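You operate a simulated robot arm through the tools that you are given. There is no shell and no other tool. Be economical: measure what you need, move in short steps, check, and stop when the job is done.

You run a simulated robot arm. Do the job below in one go: nothing can be reset, and whatever is moved stays where it is left.

Task
Run the grey rig's strap test with 1 kg on the pan.
Fine: raise the disc weight, shut the weight guard and zero the blue pointer before the drop; leave weight and pointer where it ends.

The check looks at the end state, three seconds after you hand in, the way a careful person would. Anything else that was tipped, shoved, dropped, spilled or broken makes it a failure.

Robot
A 7-joint arm with a two-finger parallel gripper on a trunk, on a base that drives. Base frame: it is fixed to the floor where the robot stands at the start and does not move with it; the origin is under the middle of the robot, x ahead of it, y to its left, z up; the surface under the hand at the start is at about z = 700. Units: mm, rad, N and s.
With the tool pointing down near the work surface it reaches from about 100 to 500 mm from the robot's upright axis, wherever it stands. Its first joint turns from -2.897 to 2.897 rad. Places, roughly: black disc weight [500, 0, 800]; blue pointer [400, 300, 800]; blue release button [500, 100, 1100]; stirrup's pan [300, 400, 800]; weight guard [200, 0, 900]. Payload 1.57 kg.
The TCP is the grasp point between the finger pads, 30 mm short of the fingertips. In the tool frame z runs along the fingers and y along their closing line. Largest opening 80 mm; finger width 17, thickness 12; the body of the gripper, 40 by 82 mm, starts 80 mm behind the TCP.
Orientation is that of the tool frame in the base frame, as [roll, pitch, yaw] about the fixed x, y, z axes, in that order (R = Rz(yaw) Ry(pitch) Rx(roll)). With the fingers straight down and closing along the base's y, the tool's x points along the base's -x, its y along +y and its z along -z.

Tools
- The arm moves only by the tool step_arm. Its argument "series" is a list of rows, each a list of 2 entries, a list of its own where there are three numbers: the shift along the tool's x, y, z in units of 30 mm (1.0 is 30 mm), then the turn, a rotation vector about the tool's x, y, z in units of 8 degrees (1.0 is 8 degrees). In form: [[[x, y, z], [rx, ry, rz]], ...]. A call has 1 to 8 rows; each row shifts and turns the commanded pose from where the row before left it, along the tool's axes as they then stand. "fingers" is the closure in counts, from 0 (fully open) to 255 (shut), set as the call begins (left out, the last holds). A call with a number of a shift or a turn outside -1 to 1 is refused whole. Rows are played at 5 a second. More than 50 mm and 0.15 rad between two rows, or a gripper value outside its range, and nothing of the call is played. Where a pose cannot be reached the arm comes as near as it can. A force on the tool above 40 N (or 10 N above the force at the start of the call, whichever is more), or a blocked arm, ends the call early, and 0.2 s more pass. Each finger travels about 72 mm/s and halts on what it meets, pressing with about 33 N; the grip force reading is that of the motor and also rises with nothing between the fingers. The clock runs only during rows and for 0.2 s after the last one: add rows that do not move to give the fingers time. It gives the time, the measured TCP pose, the force on the tool (base axes), the opening and the grip force at its end, in the units of the frame above (readings bear some noise), with the torque about the TCP (base axes, N m) and any sound that the robot's microphone picked up.
- Cameras (640 x 400 px; columns grow to the right, rows downward): "scene" is now at [199.9, 51.5, 1517.1]; the picture's right is [0.87, -0.48, 0.00], its down [-0.45, -0.80, -0.39] and it looks along [0.19, 0.34, -0.92] (base axes); focal length 214 px, centre (320, 200). "wrist" rides on the gripper at [72, -7, -122] in the tool frame; the picture's right is [0.09, 1.00, 0.00], its down [-0.84, 0.08, -0.54] and it looks along [-0.54, 0.05, 0.84] (tool axes); focal length 238 px, centre (320, 200).
- get_image(camera): a new picture of that camera. No time passes.
- move_column(by): slides the trunk up (or, below 0, down) by that many mm; the arm and the scene camera ride with it, the base frame stays. It gives what a move gives, with no picture.
- steer(legs): drives the robot by 1 to 6 legs, each [ahead, left, turn to the left] in mm, mm and rad, along the robot's own axes; the way and the turn of a leg run together, so that a leg with both is an arc; at most 1500 mm and 3.142 rad a leg. The arm and the cameras ride along, it lands a little off, and it stops where it bumps. It gives what a move gives.
- head_to(pan, tilt): turns the head with the scene camera to pan (to the left, within 1.501 rad either way) and tilt (down, from -0.506 to 1.204), counted from straight ahead of the robot. It gives what a move gives.
- probe_pixels(camera, pixels): there is no depth. For up to 12 entries [column, row, z] of the newest picture of that camera ("zoom" is the newest enlarged one), the place [x, y] in the base frame at which the ray of that pixel passes the height z, good to about 2 mm. No time passes.
- zoom(camera, box): a new picture of the part [left, top, right, bottom] of that camera's present view, enlarged. No time passes.
- hand_in(): hands the job in; it is judged then, once.

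Work in short steps. Measure before you move; look again where a grasp or a placing could have gone wrong, and mend it. You have 80 turns and 60 pictures in all, those below and enlarged ones among them. Open the gripper and draw the arm clear of the work before you hand the job in, unless the task says otherwise.

The tools are called as a command line: name --argument value ..., lists and objects as JSON in quotes. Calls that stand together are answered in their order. step_arm: Moves the arm, as the interface text tells. Its arguments: {"type":"object","properties":{"series":{"type":"array","items":{"type":"array"}},"fingers":{"type":"number"}},"required":["series"]} The other tools are called the same way: move_column (by) slides the trunk up or down; steer (legs) drives the base; head_to (pan, tilt) turns the head that bears the scene camera; get_image (camera) takes a picture; probe_pixels (camera, pixels) gives the place at which the rays of pixels pass given heights; zoom (camera, box) takes an enlarged picture of a part of a camera's view; hand_in () hands the job in.

At the start:

```text
clock: 0.0
tool_pos: [260.8, 201.5, 1346.3]
ee_rot: [-3.029, -0.02, -3.141]
force: [0.1, 0.1, 0.1]
wrist_torque: [0.0, 0.01, -0.02]
opening: 80.0
finger_force: 0.0
trunk travel left (down, up): [-775.0, 215.0]
robot x, y, heading: [2.5, 3.7, -0.005]
head pan, tilt: [1.065, 1.166]
```

scene: 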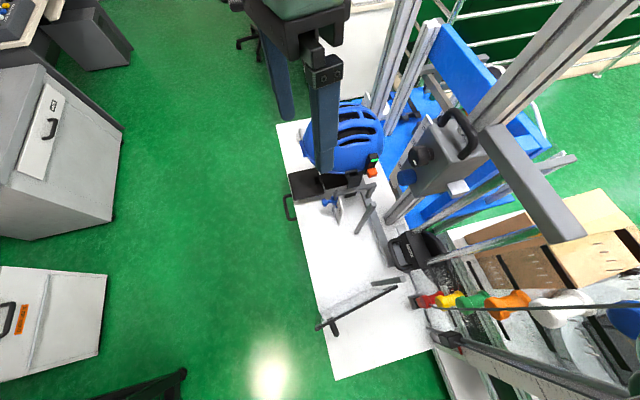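
wrist: 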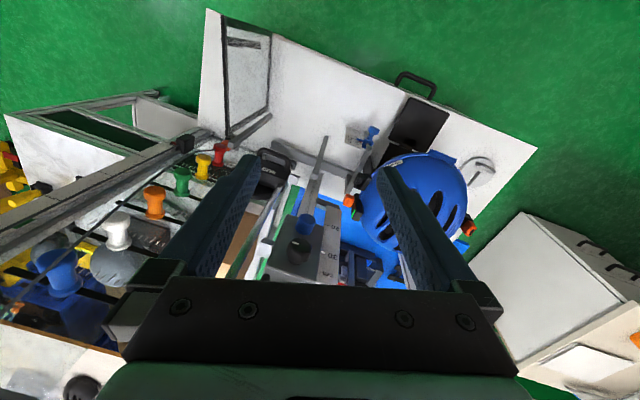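

The scene shows a blue helmet rig with a grey carriage and a scale; I'll zoom into details first.

zoom --camera "scene" --box '[270, 80, 470, 205]'

zoom --camera "scene" --box '[380, 180, 640, 400]'

head_to --pan 0.2 --tilt 1.0

get_image --camera "scene"

```text
3.20 times, centred on (370, 142) of scene
```

zoom: 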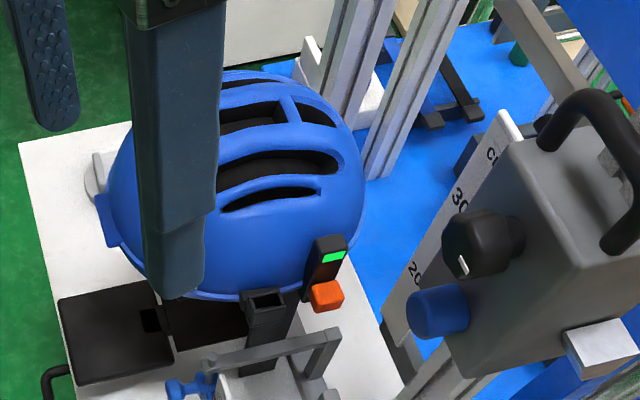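

```text
1.82 times, centred on (510, 290) of scene
```

zoom: 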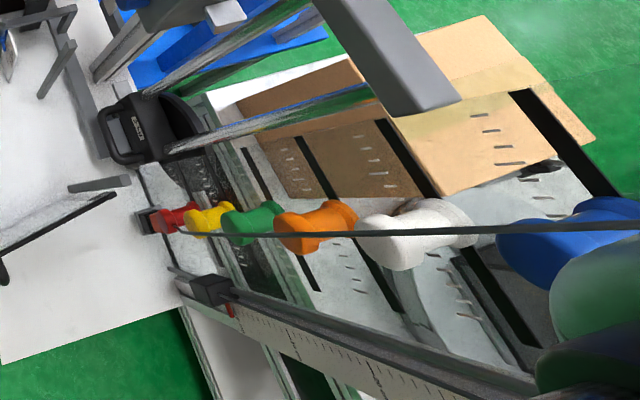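

```text
clock: 1.2
tool_pos: [260.5, 202.5, 1346.2]
ee_rot: [-3.029, -0.022, -3.139]
force: [0.5, 0.5, 0.2]
wrist_torque: [-0.02, 0.02, -0.02]
opening: 80.0
finger_force: 0.1
trunk travel left (down, up): [-775.0, 215.0]
robot x, y, heading: [-0.0, 2.4, 0.001]
head pan, tilt: [0.201, 1.0]
```

```text
55 pictures are left
```

scene: 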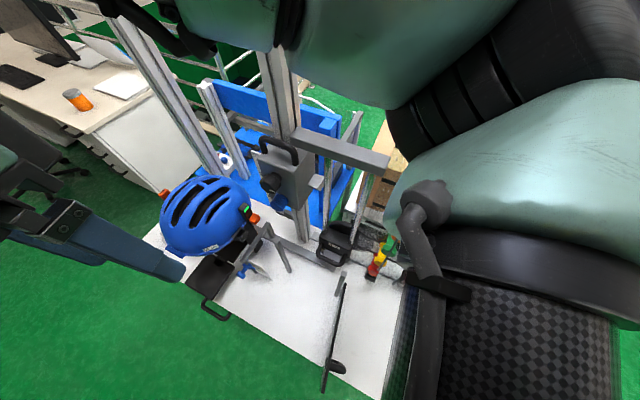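

Lots of parts; I zoom on the middle and the table items.

zoom --camera "scene" --box '[180, 170, 420, 320]'

zoom --camera "scene" --box '[200, 60, 400, 185]'

zoom --camera "wrist" --box '[200, 100, 480, 290]'

probe_pixels --camera "scene" --pixels '[[208, 220, 800], [210, 270, 700], [200, 305, 720], [250, 268, 750], [335, 240, 750], [345, 280, 800], [335, 365, 720], [375, 265, 750], [275, 180, 1100], [300, 240, 710], [345, 150, 1100], [390, 160, 1100]]'

```text
2.67 times, centred on (300, 245) of scene
```

zoom: 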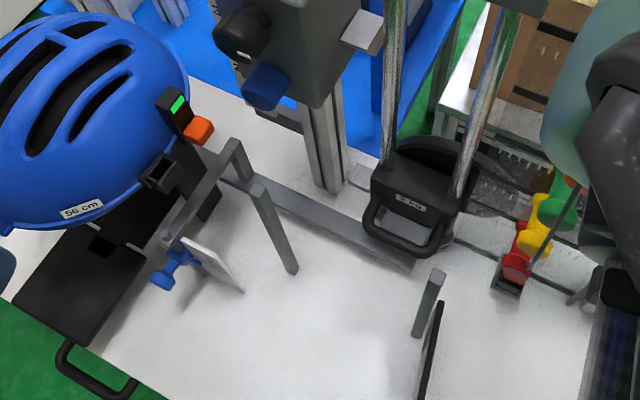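

```text
3.20 times, centred on (300, 122) of scene
```

zoom: 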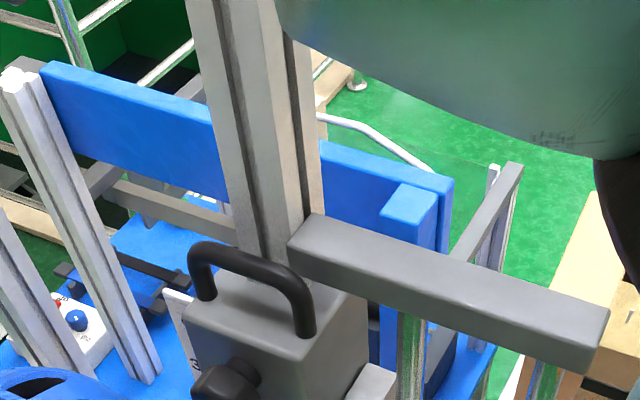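

```text
2.11 times, centred on (340, 195) of wrist
```

zoom: 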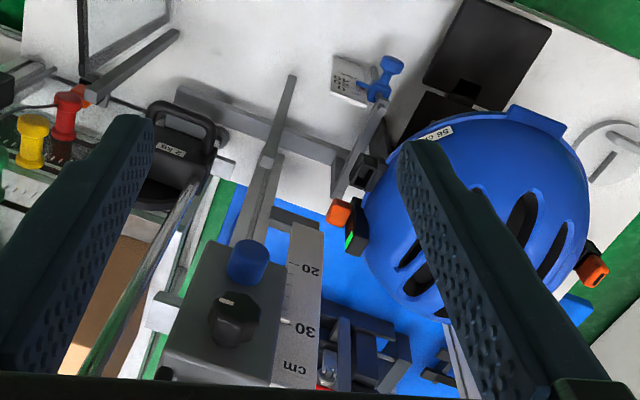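

```text
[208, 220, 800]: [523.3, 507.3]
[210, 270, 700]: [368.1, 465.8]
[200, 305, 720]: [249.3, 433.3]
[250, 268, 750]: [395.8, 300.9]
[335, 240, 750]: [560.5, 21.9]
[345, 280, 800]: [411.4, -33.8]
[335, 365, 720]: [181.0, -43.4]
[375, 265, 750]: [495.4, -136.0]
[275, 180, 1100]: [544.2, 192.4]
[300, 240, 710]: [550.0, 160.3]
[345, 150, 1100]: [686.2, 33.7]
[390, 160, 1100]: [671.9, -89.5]
```

The rig: disc weight with handle on two guide rods, grey catch box with blue button, guard panel at right. I look to the right with lower tilt to see the weights and guard, and check the floor to the left.

head_to --pan -0.5 --tilt 1.0

get_image --camera "scene"

head_to --pan 1.5 --tilt 0.8

get_image --camera "scene"

```text
clock: 2.2
tool_pos: [261.8, 202.2, 1346.0]
ee_rot: [-3.028, -0.022, -3.14]
force: [0.1, 0.0, 0.3]
wrist_torque: [0.02, -0.01, -0.01]
opening: 80.1
finger_force: 0.1
trunk travel left (down, up): [-775.0, 215.0]
robot x, y, heading: [4.2, 0.4, 0.0]
head pan, tilt: [-0.499, 1.0]
```

```text
51 pictures are left
```

scene: 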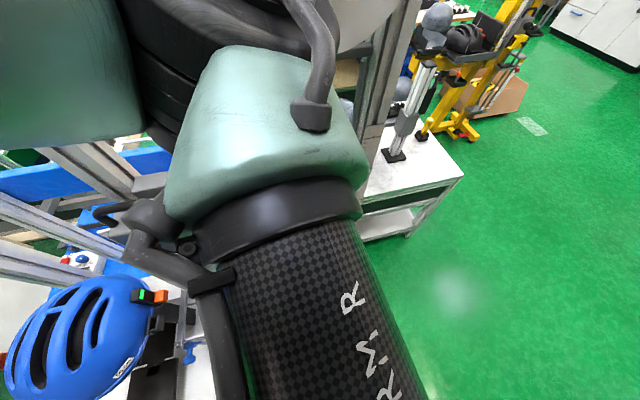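

```text
clock: 4.2
tool_pos: [260.8, 202.4, 1344.3]
ee_rot: [-3.027, -0.023, -3.139]
force: [0.6, 0.0, 0.7]
wrist_torque: [-0.07, 0.02, 0.03]
opening: 80.1
finger_force: 0.1
trunk travel left (down, up): [-775.0, 215.0]
robot x, y, heading: [-0.6, 1.7, -0.001]
head pan, tilt: [1.499, 0.799]
```

```text
50 pictures are left
```

scene: 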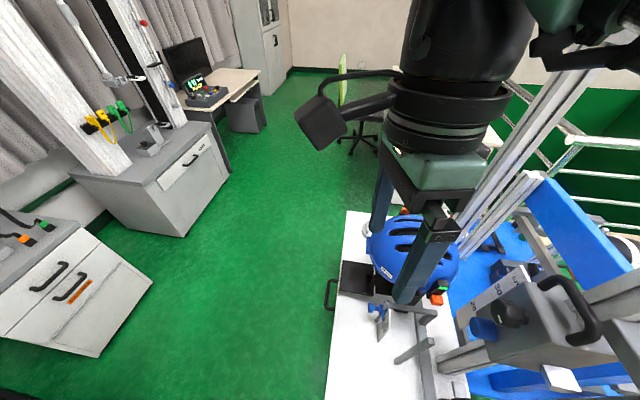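

I estimate floor clearance behind/left using probes.

probe_pixels --camera "scene" --pixels '[[100, 356, 0], [0, 340, 0], [182, 236, 0], [330, 390, 0], [150, 285, 500], [350, 212, 700], [440, 390, 700], [20, 250, 900], [10, 395, 0]]'

move_column --by 210

head_to --pan 0.5 --tilt 1.15

get_image --camera "wrist"

```text
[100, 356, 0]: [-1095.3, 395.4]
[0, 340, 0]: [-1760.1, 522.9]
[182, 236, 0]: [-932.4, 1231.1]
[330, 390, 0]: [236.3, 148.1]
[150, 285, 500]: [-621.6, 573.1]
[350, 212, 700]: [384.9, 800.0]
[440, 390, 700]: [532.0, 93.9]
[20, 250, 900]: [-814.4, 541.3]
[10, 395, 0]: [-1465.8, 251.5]
```

```text
clock: 6.4
tool_pos: [261.4, 202.5, 1556.4]
ee_rot: [-3.026, -0.024, 3.141]
force: [0.1, -0.7, -0.3]
wrist_torque: [0.01, 0.06, 0.02]
opening: 80.2
finger_force: 0.0
trunk travel left (down, up): [-985.0, 5.0]
robot x, y, heading: [2.1, 1.2, -0.001]
head pan, tilt: [1.499, 0.799]
```

```text
clock: 7.7
tool_pos: [260.2, 202.6, 1555.4]
ee_rot: [-3.026, -0.023, -3.139]
force: [-0.2, 0.0, 0.3]
wrist_torque: [0.0, -0.03, -0.02]
opening: 80.2
finger_force: 0.0
trunk travel left (down, up): [-985.0, 5.0]
robot x, y, heading: [-1.0, -2.3, -0.003]
head pan, tilt: [0.499, 1.15]
```

```text
49 pictures are left
```

wrist: 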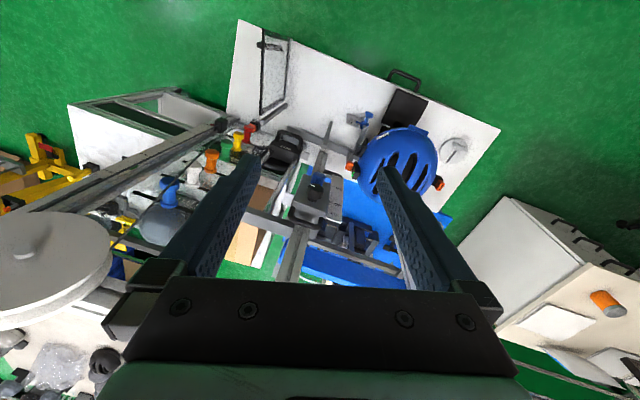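

Behind looks clear for ~600 mm. I back up 350 mm to get a view of the bench not hidden by the arm.

steer --legs '[[-350, 0, 0]]'

head_to --pan 0.3 --tilt 0.85

get_image --camera "scene"

get_image --camera "wrist"

```text
clock: 10.0
tool_pos: [-87.5, 201.3, 1556.0]
ee_rot: [-3.028, -0.022, -3.14]
force: [-0.6, 0.8, 0.6]
wrist_torque: [0.01, 0.05, -0.01]
opening: 80.0
finger_force: 0.2
trunk travel left (down, up): [-985.0, 5.0]
robot x, y, heading: [-350.9, 2.6, 0.001]
head pan, tilt: [0.499, 1.15]
```

```text
clock: 10.8
tool_pos: [-89.5, 201.5, 1556.3]
ee_rot: [-3.028, -0.023, -3.14]
force: [0.3, -1.0, -0.1]
wrist_torque: [0.0, 0.0, -0.02]
opening: 80.2
finger_force: 0.1
trunk travel left (down, up): [-985.0, 5.0]
robot x, y, heading: [-346.5, -1.9, -0.0]
head pan, tilt: [0.3, 0.85]
```

```text
48 pictures are left
```

scene: 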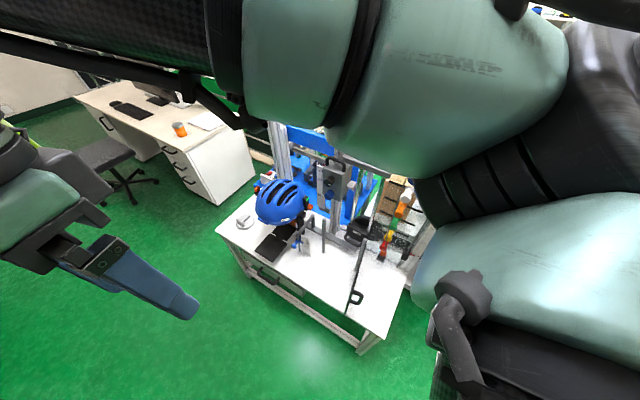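

```text
47 pictures are left
```

wrist: 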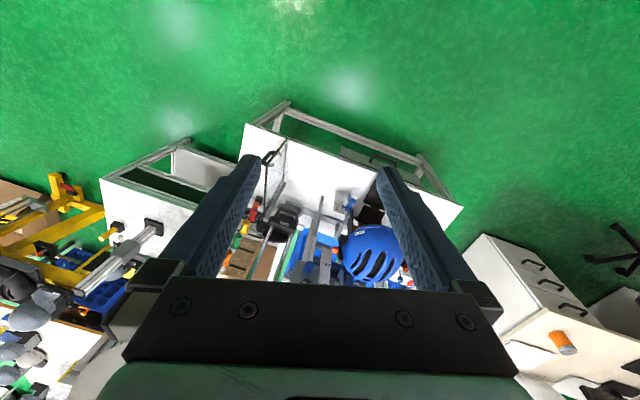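

Now the bench is visible at (220-420,170-340). I zoom in on it.

zoom --camera "scene" --box '[310, 190, 440, 310]'

zoom --camera "scene" --box '[225, 160, 345, 270]'

```text
3.33 times, centred on (375, 250) of scene
```

zoom: 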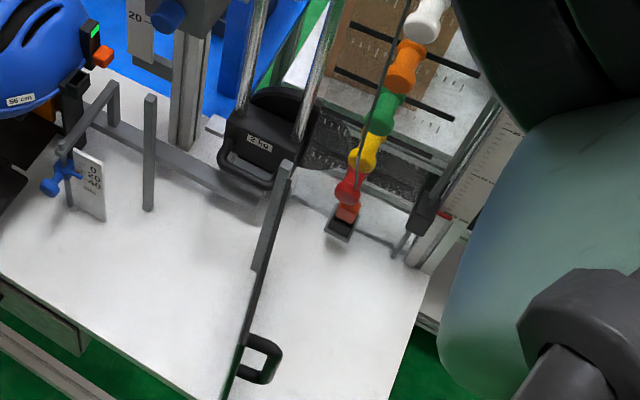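

```text
3.64 times, centred on (285, 215) of scene
```

zoom: 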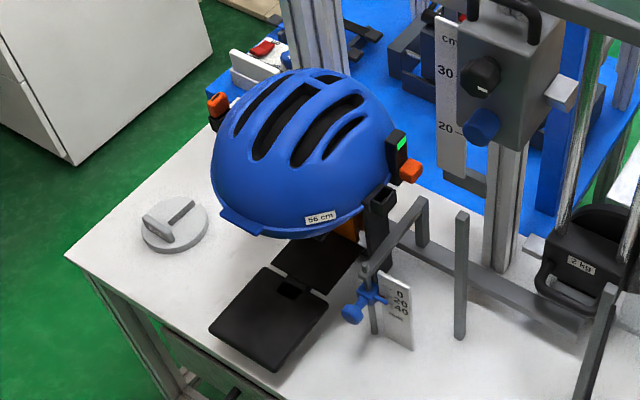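

A grey disc with bar handle is at zoom (173,225). I zoom closer on it, on the pan, pointer scale and disc label.

zoom --camera "scene" --box '[235, 205, 285, 236]'

zoom --camera "scene" --box '[260, 205, 320, 265]'

zoom --camera "scene" --box '[340, 200, 400, 240]'

probe_pixels --camera "scene" --pixels '[[244, 222, 710], [275, 247, 720], [290, 225, 720], [299, 242, 750], [361, 230, 750], [345, 310, 720], [358, 297, 800], [365, 240, 1000], [315, 195, 1100], [216, 230, 700], [360, 345, 700]]'

```text
12.80 times, centred on (260, 220) of scene
```

zoom: 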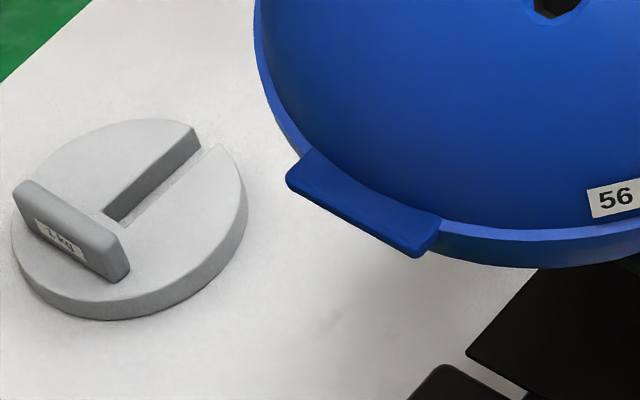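

```text
6.67 times, centred on (290, 235) of scene
```

zoom: 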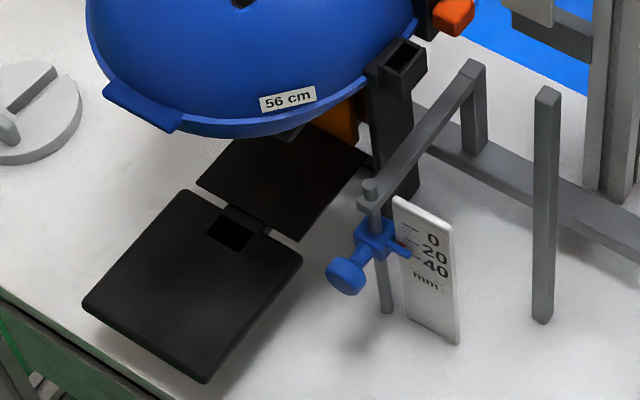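

```text
10.00 times, centred on (370, 220) of scene
```

zoom: 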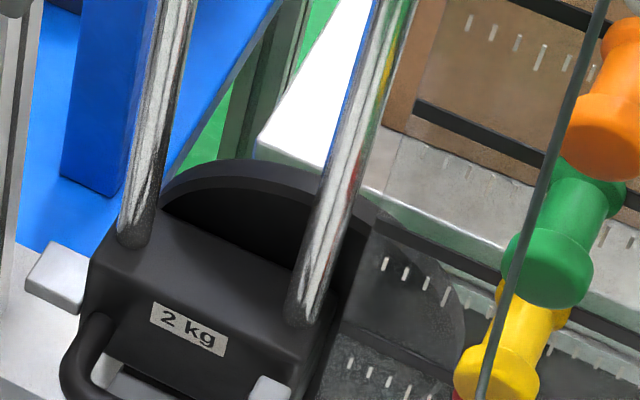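

```text
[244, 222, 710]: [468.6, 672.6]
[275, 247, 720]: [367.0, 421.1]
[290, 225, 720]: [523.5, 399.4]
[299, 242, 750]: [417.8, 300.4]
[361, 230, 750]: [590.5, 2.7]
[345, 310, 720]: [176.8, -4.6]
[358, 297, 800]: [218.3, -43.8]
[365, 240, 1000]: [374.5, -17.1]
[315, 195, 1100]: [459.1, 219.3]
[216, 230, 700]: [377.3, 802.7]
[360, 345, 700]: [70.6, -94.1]
```

The 1 kg slotted weight (tab handle labelled "1 kg") sits near [460,670]; the pan is the front black plate near [360,425]; pointer scale reads ~25 mm; disc 2 kg down on rods. I drive to the left side of the bench at a safe distance and take wrist looks.

steer --legs '[[0, 500, 0], [410, 0, 0]]'

move_column --by -300

get_image --camera "wrist"

head_to --pan 0.0 --tilt 0.9

get_image --camera "scene"

```text
clock: 15.9
tool_pos: [319.6, 708.1, 1555.4]
ee_rot: [-3.027, -0.021, -3.137]
force: [-0.5, 0.1, 0.0]
wrist_torque: [0.05, 0.0, 0.01]
opening: 79.9
finger_force: 0.0
trunk travel left (down, up): [-985.0, 5.0]
robot x, y, heading: [60.3, 505.7, 0.001]
head pan, tilt: [0.3, 0.85]
```

```text
clock: 18.9
tool_pos: [319.5, 708.6, 1254.7]
ee_rot: [-3.029, -0.023, -3.138]
force: [0.6, 0.6, 0.5]
wrist_torque: [-0.01, 0.01, -0.01]
opening: 80.1
finger_force: 0.1
trunk travel left (down, up): [-685.0, 305.0]
robot x, y, heading: [61.3, 506.3, 0.002]
head pan, tilt: [0.3, 0.85]
```

```text
41 pictures are left
```

wrist: 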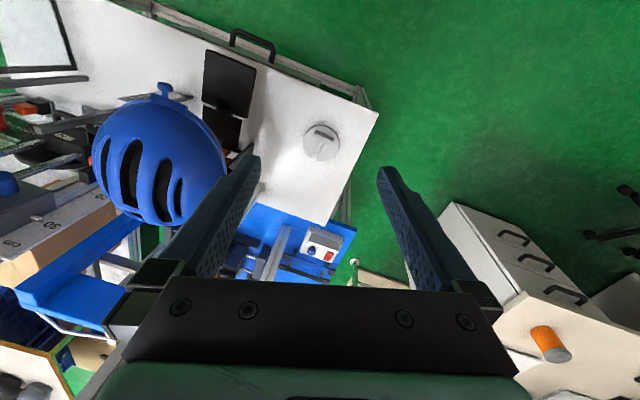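

```text
clock: 19.7
tool_pos: [320.3, 708.6, 1255.0]
ee_rot: [-3.028, -0.023, -3.134]
force: [1.2, -0.2, -0.2]
wrist_torque: [0.01, 0.02, 0.02]
opening: 80.2
finger_force: 0.3
trunk travel left (down, up): [-685.0, 305.0]
robot x, y, heading: [62.4, 504.4, 0.004]
head pan, tilt: [0.0, 0.901]
```

```text
40 pictures are left
```

scene: 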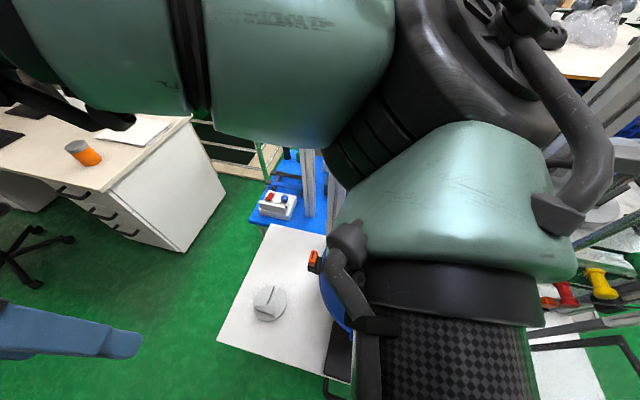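

I zoom in on the 1 kg weight from the wrist and probe its position, along with bench features.

zoom --camera "wrist" --box '[190, 40, 350, 170]'

probe_pixels --camera "scene" --pixels '[[270, 303, 720], [258, 305, 720], [285, 300, 720], [270, 287, 720], [265, 320, 700]]'

```text
3.08 times, centred on (270, 105) of wrist
```

zoom: 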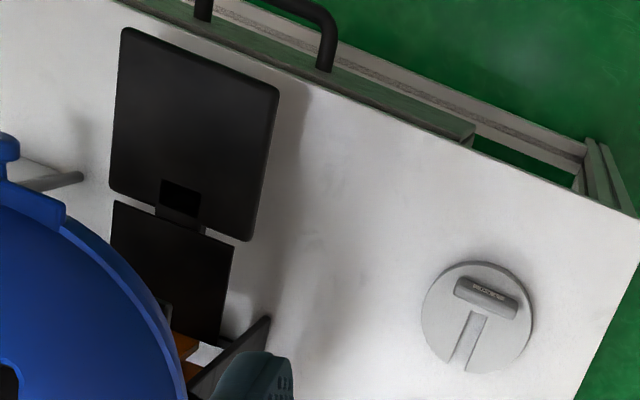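

```text
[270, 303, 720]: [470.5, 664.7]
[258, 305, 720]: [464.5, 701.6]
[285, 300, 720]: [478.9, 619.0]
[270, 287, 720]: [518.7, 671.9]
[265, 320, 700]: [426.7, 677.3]
```

Weight tab at zoom (485,297), its line from (457,285) to (517,312); pan corners at (125,30),(278,90),(245,240),(110,185). I probe these at candidate heights.

probe_pixels --camera "zoom" --pixels '[[457, 283, 740], [517, 308, 740], [478, 317, 720], [125, 30, 750], [278, 90, 750], [245, 240, 750], [110, 185, 750], [125, 30, 800], [278, 90, 800], [245, 240, 800], [110, 185, 800], [478, 317, 710]]'

```text
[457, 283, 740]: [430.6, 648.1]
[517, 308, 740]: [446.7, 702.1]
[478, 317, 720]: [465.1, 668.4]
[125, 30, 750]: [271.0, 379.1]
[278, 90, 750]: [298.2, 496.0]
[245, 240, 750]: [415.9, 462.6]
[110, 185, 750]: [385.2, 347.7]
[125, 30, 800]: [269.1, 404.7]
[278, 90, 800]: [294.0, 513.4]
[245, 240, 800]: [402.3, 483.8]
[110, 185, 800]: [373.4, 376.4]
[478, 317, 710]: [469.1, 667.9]
```

Tab runs along the bench's left direction, around (438,675). I level the hand, move above it, and begin turning so the fingers close across the tab with the camera on the far left side.

step_arm --series '[[[0, 0, 0], [-0.8, -0.16, 0]], [[-0.98, -0.28, 0], [0, 0, 0]], [[-0.98, -0.28, 0], [0, 0, 0]], [[-0.98, -0.28, 0], [0, 0, 0]], [[-0.98, -0.28, 0], [0, 0, 0]], [[0, 0, 0], [0, 0, 1]], [[0, 0, 0], [0, 0, 1]], [[0, 0, 0], [0, 0, 1]]]' --fingers 0

step_arm --series '[[[0, 0, 0], [0, 0, 1]], [[0, 0, 0], [0, 0, 1]], [[0, 0, 0], [0, 0, 1]], [[0, 0, 0], [0, 0, 1]], [[0, 0, 0], [0, 0, 1]], [[0, 0, 0], [0, 0, 1]], [[0, 0, 0], [0, 0, 1]], [[0, 0, 0], [0, 0, 1]]]'

```text
clock: 21.5
tool_pos: [438.2, 676.1, 1256.7]
ee_rot: [-3.14, 0.0, 2.728]
force: [-0.9, 0.0, 0.5]
wrist_torque: [0.02, 0.01, -0.03]
opening: 80.2
finger_force: 0.0
trunk travel left (down, up): [-685.0, 305.0]
robot x, y, heading: [59.1, 511.7, 0.003]
head pan, tilt: [0.0, 0.901]
```

```text
clock: 23.3
tool_pos: [438.0, 676.4, 1255.8]
ee_rot: [3.141, 0.002, 1.608]
force: [0.0, 0.5, -0.1]
wrist_torque: [0.02, -0.06, 0.02]
opening: 80.3
finger_force: 0.1
trunk travel left (down, up): [-685.0, 305.0]
robot x, y, heading: [60.4, 506.4, 0.0]
head pan, tilt: [0.0, 0.901]
```

Rotation works; I finish it (yaw 1.25), lower the column 330 mm (TCP to z≈925) and look.

step_arm --series '[[[0, 0, 0], [0, 0, 1]], [[0, 0, 0], [0, 0, 1]], [[0, 0, 0], [0, 0, 0.58]]]'

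move_column --by -330

get_image --camera "wrist"

```text
clock: 24.1
tool_pos: [437.7, 675.6, 1255.8]
ee_rot: [-3.141, 0.0, 1.25]
force: [0.3, -0.1, -0.4]
wrist_torque: [-0.01, 0.02, -0.02]
opening: 79.9
finger_force: 0.0
trunk travel left (down, up): [-685.0, 305.0]
robot x, y, heading: [60.4, 507.7, -0.002]
head pan, tilt: [0.0, 0.901]
```

```text
clock: 27.3
tool_pos: [438.6, 678.1, 925.4]
ee_rot: [3.14, 0.002, 1.254]
force: [0.2, -0.4, -0.3]
wrist_torque: [-0.03, -0.02, 0.0]
opening: 80.2
finger_force: 0.0
trunk travel left (down, up): [-355.0, 635.0]
robot x, y, heading: [58.8, 504.7, 0.001]
head pan, tilt: [0.0, 0.901]
```

```text
38 pictures are left
```

wrist: 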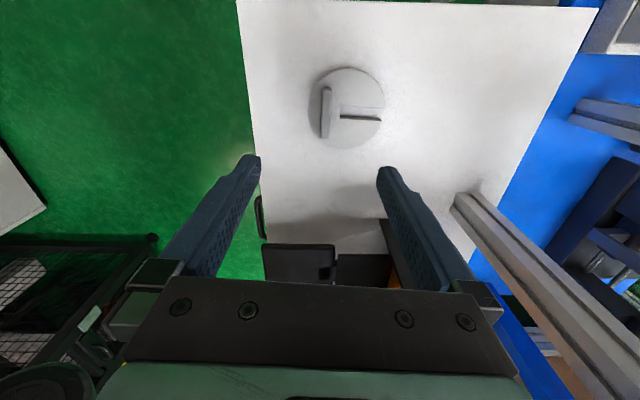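

Tab is at wrist (327,112), vertical in the image, matching the finger orientation. I probe its place and the pan.

probe_pixels --camera "wrist" --pixels '[[327, 88, 740], [327, 138, 740], [327, 113, 740], [327, 113, 725], [346, 107, 715], [309, 107, 715], [384, 107, 715], [265, 247, 750], [265, 247, 800], [335, 247, 750], [335, 247, 800], [251, 100, 700]]'

```text
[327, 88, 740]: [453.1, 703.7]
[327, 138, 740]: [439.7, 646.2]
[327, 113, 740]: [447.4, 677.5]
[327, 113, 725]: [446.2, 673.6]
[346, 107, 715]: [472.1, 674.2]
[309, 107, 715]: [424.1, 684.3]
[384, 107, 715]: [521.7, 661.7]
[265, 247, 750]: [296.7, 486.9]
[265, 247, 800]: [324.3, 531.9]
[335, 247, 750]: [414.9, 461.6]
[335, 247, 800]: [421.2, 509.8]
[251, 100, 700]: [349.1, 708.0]
```

Pan top resolves to z≈755 with centre ≈(341,424). I descend over the tab at (447,677) to TCP z≈757.

step_arm --series '[[[0.05, 0.29, 0.9], [0, 0, 0]], [[0, 0, 0.9], [0, 0, 0]], [[0, 0, 0.9], [0, 0, 0]], [[0, 0, 0.9], [0, 0, 0]], [[0, 0, 1], [0, 0, 0]], [[0, 0, 1], [0, 0, 0]]]'

get_image --camera "wrist"

```text
clock: 28.9
tool_pos: [454.5, 663.1, 796.9]
ee_rot: [2.998, 0.003, 1.24]
force: [0.2, 0.2, -0.3]
wrist_torque: [-0.02, -0.01, -0.01]
opening: 80.0
finger_force: 0.0
trunk travel left (down, up): [-355.0, 635.0]
robot x, y, heading: [56.8, 507.7, 0.004]
head pan, tilt: [0.0, 0.901]
stopped in row 6: the arm was blocked; the commanded pose is now the measured one
```

```text
37 pictures are left
```

wrist: 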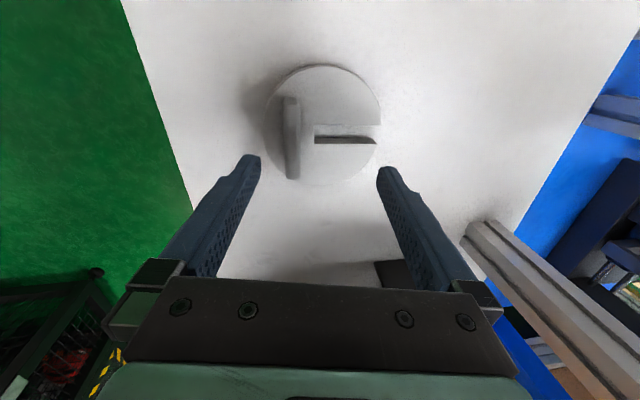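

The arm hit its joint limit (tilted 0.14). I raise, re-level, then will use the column for the descent.

step_arm --series '[[[0, 0, -1], [0, 0, 0]], [[0, 0, -1], [1, 0, 0]], [[0, 0, -1], [0, 0, 0]]]'

move_column --by -80

get_image --camera "wrist"

```text
clock: 29.7
tool_pos: [460.6, 666.4, 866.9]
ee_rot: [-3.088, 0.009, 1.247]
force: [-0.4, 0.0, -0.2]
wrist_torque: [0.02, 0.02, 0.0]
opening: 80.0
finger_force: 0.0
trunk travel left (down, up): [-355.0, 635.0]
robot x, y, heading: [59.4, 502.4, 0.002]
head pan, tilt: [0.0, 0.901]
```

```text
clock: 30.9
tool_pos: [448.7, 663.3, 821.0]
ee_rot: [3.077, 0.017, 1.237]
force: [-0.6, -0.4, 0.2]
wrist_torque: [-0.01, 0.01, 0.02]
opening: 79.8
finger_force: 0.1
trunk travel left (down, up): [-275.0, 715.0]
robot x, y, heading: [54.9, 505.5, 0.003]
head pan, tilt: [0.0, 0.901]
```

```text
36 pictures are left
```

wrist: 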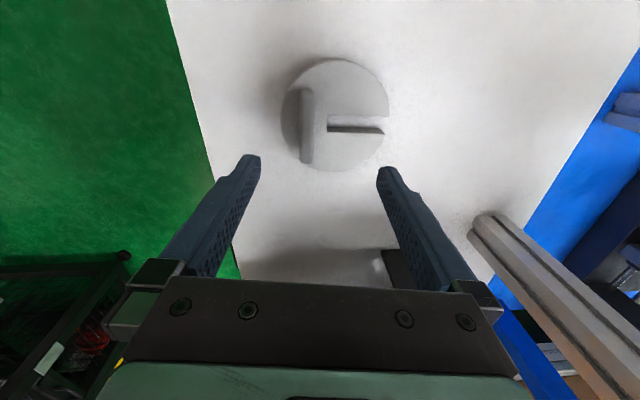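

The pose is off from what was commanded (roll 3.077 instead of 3.14), so something may limit the arm. I check with the head camera.

step_arm --series '[[[0, 0, 0], [0, 0, 0]], [[0, 0, 0], [0, 0, 0]]]'

head_to --pan 0.3 --tilt 1.1

get_image --camera "scene"

```text
clock: 31.7
tool_pos: [450.8, 661.8, 823.2]
ee_rot: [3.068, 0.017, 1.238]
force: [0.5, -0.7, -0.2]
wrist_torque: [0.04, -0.01, -0.03]
opening: 80.1
finger_force: 0.0
trunk travel left (down, up): [-275.0, 715.0]
robot x, y, heading: [57.8, 508.3, 0.005]
head pan, tilt: [0.0, 0.901]
stopped in row 2: the arm was blocked; the commanded pose is now the measured one
```

```text
clock: 32.5
tool_pos: [452.2, 662.2, 823.5]
ee_rot: [3.068, 0.016, 1.237]
force: [-0.3, 0.2, 0.0]
wrist_torque: [0.02, -0.01, 0.01]
opening: 80.2
finger_force: 0.0
trunk travel left (down, up): [-275.0, 715.0]
robot x, y, heading: [57.8, 505.5, -0.002]
head pan, tilt: [0.3, 1.1]
```

```text
35 pictures are left
```

scene: 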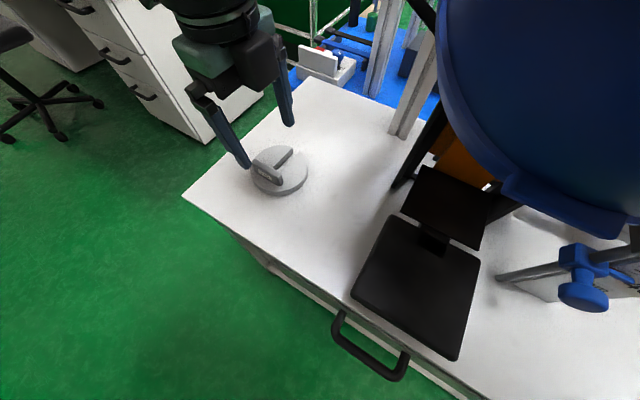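

The helmet looms close to the camera; an arm link may be pressing on something. I raise the column 150 and look towards the helmet side.

move_column --by 150

head_to --pan -0.35 --tilt 0.7

get_image --camera "scene"

```text
clock: 34.2
tool_pos: [467.6, 661.9, 957.3]
ee_rot: [3.112, 0.023, 1.24]
force: [1.6, -0.6, 0.1]
wrist_torque: [-0.05, -0.03, -0.05]
opening: 80.0
finger_force: 0.1
trunk travel left (down, up): [-425.0, 565.0]
robot x, y, heading: [55.2, 510.7, 0.002]
head pan, tilt: [0.3, 1.1]
```

```text
clock: 35.3
tool_pos: [465.4, 661.1, 957.7]
ee_rot: [3.112, 0.021, 1.24]
force: [-0.8, 0.5, 0.6]
wrist_torque: [0.0, -0.02, 0.02]
opening: 80.0
finger_force: 0.0
trunk travel left (down, up): [-425.0, 565.0]
robot x, y, heading: [58.3, 505.2, 0.003]
head pan, tilt: [-0.351, 0.7]
```

```text
34 pictures are left
```

scene: 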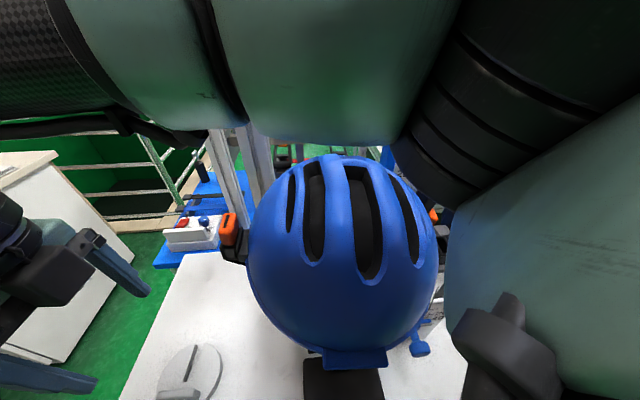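

The forearm passes right over the helmet from this stance — must avoid that. I'll raise, and re-station at the front-left (≈(200,830)), turned right, so the elbow lies over free floor.

move_column --by 220

steer --legs '[[-120, 0, 0], [0, 330, 0], [0, 0, -0.6]]'

head_to --pan 0.0 --tilt 0.9

get_image --camera "scene"

```text
clock: 37.6
tool_pos: [467.9, 661.4, 1176.8]
ee_rot: [3.113, 0.023, 1.238]
force: [-1.1, -0.7, -0.8]
wrist_torque: [0.01, -0.01, -0.01]
opening: 79.7
finger_force: 0.1
trunk travel left (down, up): [-645.0, 345.0]
robot x, y, heading: [57.3, 509.8, 0.008]
head pan, tilt: [-0.351, 0.7]
```

```text
clock: 42.3
tool_pos: [361.6, 728.6, 1177.8]
ee_rot: [3.111, 0.023, 0.636]
force: [-0.1, -1.2, 0.3]
wrist_torque: [-0.02, -0.02, 0.01]
opening: 80.1
finger_force: 0.0
trunk travel left (down, up): [-645.0, 345.0]
robot x, y, heading: [-62.5, 833.2, -0.601]
head pan, tilt: [-0.351, 0.7]
```

```text
clock: 43.1
tool_pos: [360.9, 729.8, 1176.5]
ee_rot: [3.111, 0.02, 0.635]
force: [-0.6, -0.1, 0.3]
wrist_torque: [-0.01, -0.02, 0.02]
opening: 80.2
finger_force: 0.1
trunk travel left (down, up): [-645.0, 345.0]
robot x, y, heading: [-63.0, 834.7, -0.603]
head pan, tilt: [0.0, 0.901]
```

```text
33 pictures are left
```

scene: 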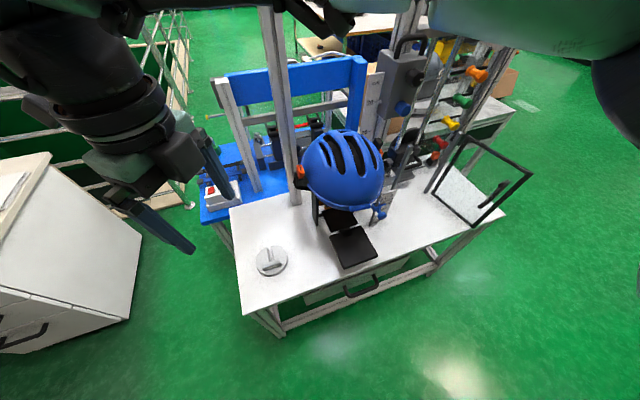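

Excellent overview; the helmet looks upright. I zoom on the rig and on the guard.

zoom --camera "scene" --box '[340, 10, 540, 240]'

probe_pixels --camera "scene" --pixels '[[271, 262, 715], [267, 258, 740], [331, 237, 755], [364, 227, 755], [378, 257, 755], [342, 268, 755], [343, 135, 900], [228, 208, 700], [270, 316, 700], [503, 212, 700], [403, 107, 1100]]'

```text
1.74 times, centred on (440, 125) of scene
```

zoom: 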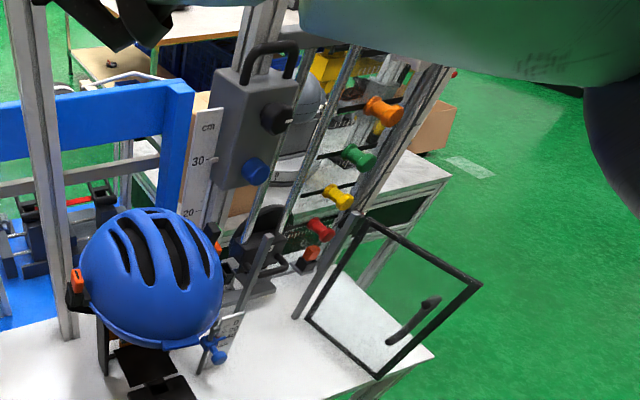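

```text
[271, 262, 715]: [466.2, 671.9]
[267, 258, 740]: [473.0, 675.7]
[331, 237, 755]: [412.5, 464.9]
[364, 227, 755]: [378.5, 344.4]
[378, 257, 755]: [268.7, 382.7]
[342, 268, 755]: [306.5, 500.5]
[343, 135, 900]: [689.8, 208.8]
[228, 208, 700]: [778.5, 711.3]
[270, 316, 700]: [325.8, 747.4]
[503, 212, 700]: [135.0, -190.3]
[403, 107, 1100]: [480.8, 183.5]
```

Pan corners at z 755 agree: centre ≈(342,423). I pull the TCP in relative to the robot and re-turn to yaw ≈1.31 before driving closer.

step_arm --series '[[[-0.86, -0.3, 0], [0.22, 0.14, 0]], [[-0.86, -0.3, 0], [0, 0, 0]], [[-0.86, -0.3, 0], [0, 0, 0]], [[-0.86, -0.3, 0], [0, 0, 0]], [[-0.86, -0.3, 0], [0, 0, 0]], [[-0.86, -0.3, 0], [0, 0, 0]], [[0, 0, 0], [0, 0, -1]], [[0, 0, 0], [0, 0, -1]]]'

step_arm --series '[[[0, 0, 0], [0, 0, -1]], [[0, 0, 0], [0, 0, -1]], [[0, 0, 0], [0, 0, -0.83]]]'

steer --legs '[[203, 134, 0]]'

```text
clock: 44.9
tool_pos: [204.2, 681.2, 1177.9]
ee_rot: [-3.14, 0.003, 0.917]
force: [-0.2, 0.7, 0.2]
wrist_torque: [-0.02, 0.02, 0.03]
opening: 80.0
finger_force: 0.1
trunk travel left (down, up): [-645.0, 345.0]
robot x, y, heading: [-63.5, 839.7, -0.601]
head pan, tilt: [0.0, 0.901]
```

```text
clock: 45.7
tool_pos: [204.4, 681.6, 1177.0]
ee_rot: [-3.14, 0.002, 1.312]
force: [-0.2, -0.1, 0.7]
wrist_torque: [0.03, -0.01, 0.03]
opening: 80.1
finger_force: 0.0
trunk travel left (down, up): [-645.0, 345.0]
robot x, y, heading: [-65.6, 837.5, -0.602]
head pan, tilt: [0.0, 0.901]
```

```text
clock: 47.5
tool_pos: [449.0, 674.5, 1178.3]
ee_rot: [-3.136, 0.001, 1.311]
force: [0.6, -0.3, 0.6]
wrist_torque: [-0.01, -0.02, 0.0]
opening: 80.2
finger_force: 0.1
trunk travel left (down, up): [-645.0, 345.0]
robot x, y, heading: [182.2, 826.3, -0.604]
head pan, tilt: [0.0, 0.901]
```

Hand sits at (449,674.5). I lower with the column by 280 (TCP ≈898) and look again.

move_column --by -280

get_image --camera "wrist"

get_image --camera "scene"

```text
clock: 50.3
tool_pos: [449.1, 674.0, 897.6]
ee_rot: [-3.138, 0.001, 1.311]
force: [0.5, 0.7, -0.6]
wrist_torque: [0.01, 0.01, -0.02]
opening: 80.2
finger_force: 0.0
trunk travel left (down, up): [-365.0, 625.0]
robot x, y, heading: [176.5, 827.7, -0.599]
head pan, tilt: [0.0, 0.901]
```

```text
31 pictures are left
```

wrist: 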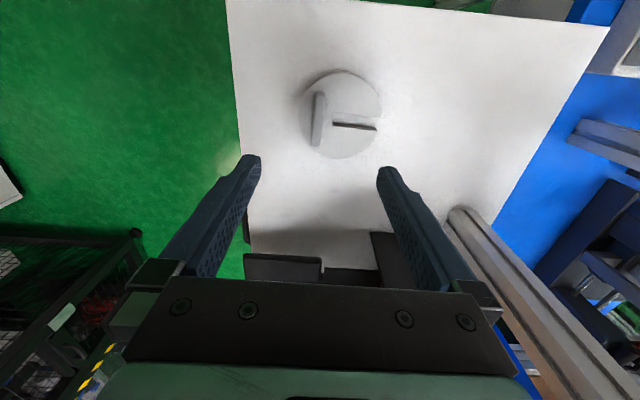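

```text
30 pictures are left
```

scene: 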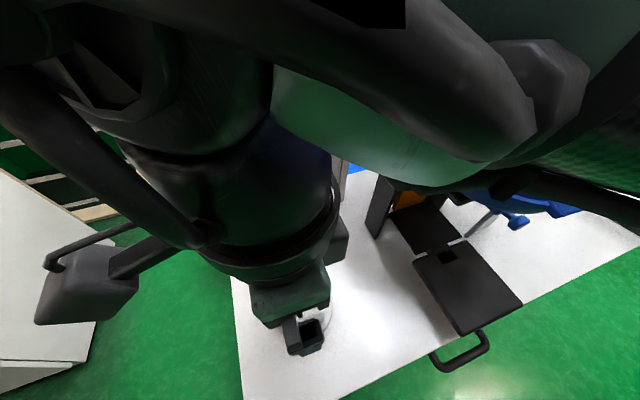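

The tab spans wrist (319,93)–(316,146). I probe for refinement.

probe_pixels --camera "wrist" --pixels '[[319, 94, 740], [316, 146, 740], [318, 120, 740], [318, 120, 725], [341, 115, 715]]'

```text
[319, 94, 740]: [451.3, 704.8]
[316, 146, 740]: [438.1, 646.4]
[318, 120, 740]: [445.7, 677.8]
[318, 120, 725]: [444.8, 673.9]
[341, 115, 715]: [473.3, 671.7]
```

Tab centre (445,676). I descend with the arm in 5 rows to TCP ≈756.

step_arm --series '[[[0, -0.13, 0.95], [0, 0, -0.25]], [[0, 0, 0.95], [0, 0, 0]], [[0, 0, 0.95], [0, 0, 0]], [[0, 0, 0.95], [0, 0, 0]], [[0, 0, 0.95], [0, 0, 0]]]'

get_image --camera "wrist"

```text
clock: 51.5
tool_pos: [444.3, 676.6, 755.0]
ee_rot: [-3.137, 0.003, 1.347]
force: [0.7, 0.5, 0.5]
wrist_torque: [0.0, -0.02, 0.0]
opening: 80.2
finger_force: 0.0
trunk travel left (down, up): [-365.0, 625.0]
robot x, y, heading: [179.2, 827.3, -0.599]
head pan, tilt: [0.0, 0.901]
```

```text
29 pictures are left
```

wrist: 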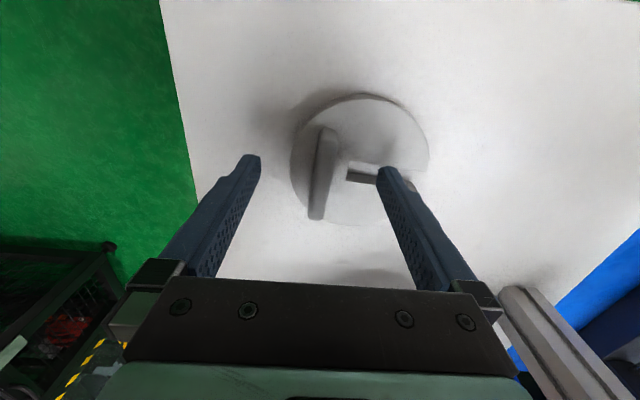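

The tab lies between the fingers. I close and lift slightly.

step_arm --series '[[[0, 0, 0], [0, 0, 0]], [[0, 0, 0], [0, 0, 0]], [[0, 0, 0], [0, 0, 0]], [[0, 0, 0], [0, 0, 0]], [[0, 0, 0], [0, 0, 0]]]' --fingers 255

step_arm --series '[[[0, 0, -1], [0, 0, 0]], [[0, 0, 0], [0, 0, 0]], [[0, 0, 0], [0, 0, 0]]]'

get_image --camera "wrist"

```text
clock: 52.7
tool_pos: [443.9, 676.6, 755.6]
ee_rot: [-3.139, 0.005, 1.345]
force: [-0.2, -2.1, 2.2]
wrist_torque: [-0.01, -0.19, -0.25]
opening: 11.7
finger_force: 28.8
trunk travel left (down, up): [-365.0, 625.0]
robot x, y, heading: [183.6, 828.8, -0.598]
head pan, tilt: [0.0, 0.901]
```

```text
clock: 53.5
tool_pos: [444.9, 676.9, 786.6]
ee_rot: [-3.138, 0.002, 1.346]
force: [-0.3, 0.1, 0.6]
wrist_torque: [0.02, -0.01, -0.03]
opening: 0.0
finger_force: 21.1
trunk travel left (down, up): [-365.0, 625.0]
robot x, y, heading: [178.3, 829.4, -0.599]
head pan, tilt: [0.0, 0.901]
```

```text
28 pictures are left
```

wrist: 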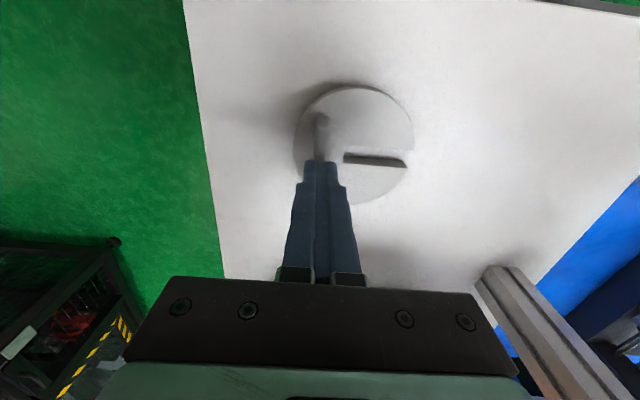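

It slipped off — grip too high. I reopen and go lower, guarding on force.

step_arm --series '[[[0, 0, 0], [0, 0, 0]], [[0, 0, 0], [0, 0, 0]], [[0, 0, 0], [0, 0, 0]], [[0, 0, 1], [0, 0, 0]], [[0, 0, 0.3], [0, 0, 0]]]' --fingers 0

step_arm --series '[[[0, 0, 0.15], [0, 0, 0]], [[0, 0, 0.15], [0, 0, 0]], [[0, 0, 0.1], [0, 0, 0]]]'

```text
clock: 54.7
tool_pos: [444.4, 676.2, 745.6]
ee_rot: [-3.141, 0.001, 1.345]
force: [-1.4, -0.1, 7.8]
wrist_torque: [-0.01, -0.29, -0.03]
opening: 79.3
finger_force: 0.2
trunk travel left (down, up): [-365.0, 625.0]
robot x, y, heading: [183.0, 826.7, -0.6]
head pan, tilt: [0.0, 0.901]
```

```text
clock: 55.2
tool_pos: [447.1, 676.0, 745.7]
ee_rot: [3.13, 0.002, 1.345]
force: [-6.6, 1.2, 25.1]
wrist_torque: [0.0, -0.8, -0.17]
opening: 74.2
finger_force: 0.0
trunk travel left (down, up): [-365.0, 625.0]
robot x, y, heading: [179.9, 825.2, -0.595]
head pan, tilt: [0.0, 0.901]
stopped in row 2: the force on the tool passed its limit at 47 N (the readings are from after the stop); the commanded pose is now the measured one
```

The right fingertip touches the disc's top (≈z 715). I back off 2 mm, close and lift gently.

step_arm --series '[[[0, 0, -0.07], [0.08, 0, 0]], [[0, 0, 0], [0, 0, 0]], [[0, 0, 0], [0, 0, 0]], [[0, 0, 0], [0, 0, 0]], [[0, 0, 0], [0, 0, 0]], [[0, 0, 0], [0, 0, 0]]]' --fingers 255

step_arm --series '[[[0, 0, -0.4], [0, 0, 0]], [[0, 0, -0.4], [0, 0, 0]], [[0, 0, 0], [0, 0, 0]]]'

get_image --camera "wrist"

```text
clock: 56.6
tool_pos: [446.1, 676.0, 747.8]
ee_rot: [-3.136, 0.001, 1.346]
force: [-8.8, 1.0, 16.3]
wrist_torque: [-0.36, -0.27, 0.03]
opening: 12.2
finger_force: 29.2
trunk travel left (down, up): [-365.0, 625.0]
robot x, y, heading: [181.3, 829.8, -0.6]
head pan, tilt: [0.0, 0.901]
```

```text
clock: 57.4
tool_pos: [447.0, 675.4, 770.4]
ee_rot: [-3.135, 0.004, 1.346]
force: [-0.4, -0.4, -10.3]
wrist_torque: [0.06, 0.23, -0.01]
opening: 11.7
finger_force: 28.9
trunk travel left (down, up): [-365.0, 625.0]
robot x, y, heading: [173.7, 827.1, -0.599]
head pan, tilt: [0.0, 0.901]
```

```text
27 pictures are left
```

wrist: 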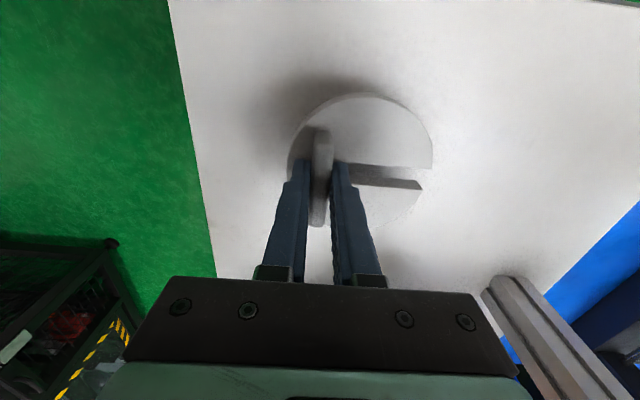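

Weight is held (10.3 N). I lift with the column by 120 and carry by driving: first back from the helmet, then right to the pan.

move_column --by 120

steer --legs '[[-143, -74, 0], [175, -204, 0]]'

head_to --pan 0.1 --tilt 1.1

get_image --camera "scene"

get_image --camera "wrist"

```text
clock: 58.9
tool_pos: [446.5, 675.4, 889.9]
ee_rot: [-3.136, 0.003, 1.345]
force: [-1.0, 0.3, -10.1]
wrist_torque: [0.07, 0.21, -0.01]
opening: 11.7
finger_force: 28.4
trunk travel left (down, up): [-485.0, 505.0]
robot x, y, heading: [178.9, 825.9, -0.606]
head pan, tilt: [0.0, 0.901]
```

```text
clock: 61.6
tool_pos: [304.9, 462.9, 887.8]
ee_rot: [-3.114, 0.001, 1.354]
force: [-6.6, -1.0, -10.0]
wrist_torque: [0.12, -0.39, -0.14]
opening: 11.9
finger_force: 28.9
trunk travel left (down, up): [-485.0, 505.0]
robot x, y, heading: [43.6, 613.6, -0.607]
head pan, tilt: [0.0, 0.901]
stopped in leg 2: the robot was blocked; the commanded pose is now the measured one
```

```text
clock: 62.4
tool_pos: [305.5, 464.2, 889.3]
ee_rot: [-3.116, -0.001, 1.354]
force: [-11.5, 3.7, -13.5]
wrist_torque: [-0.15, -0.58, -0.06]
opening: 11.8
finger_force: 28.7
trunk travel left (down, up): [-485.0, 505.0]
robot x, y, heading: [48.4, 611.7, -0.604]
head pan, tilt: [0.099, 1.1]
```

```text
26 pictures are left
```

scene: 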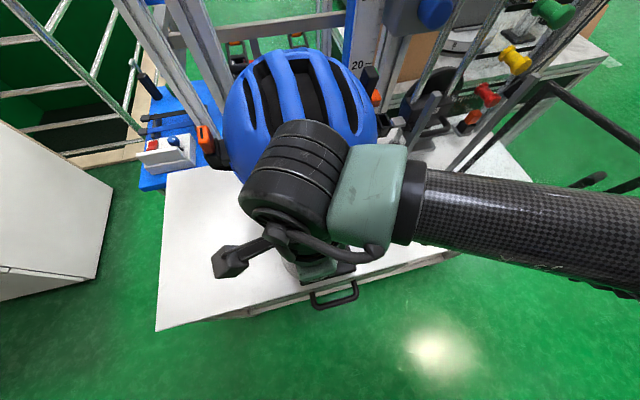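

```text
25 pictures are left
```

wrist: 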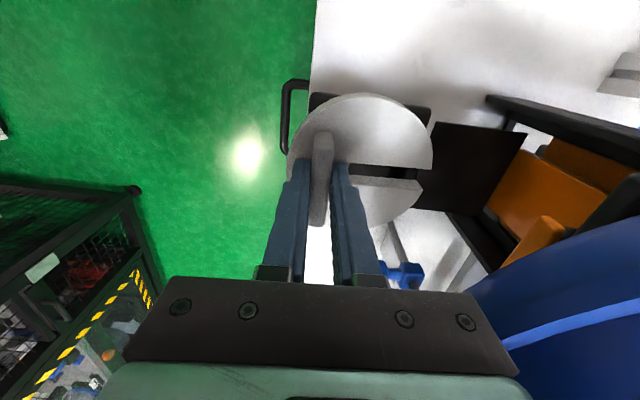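

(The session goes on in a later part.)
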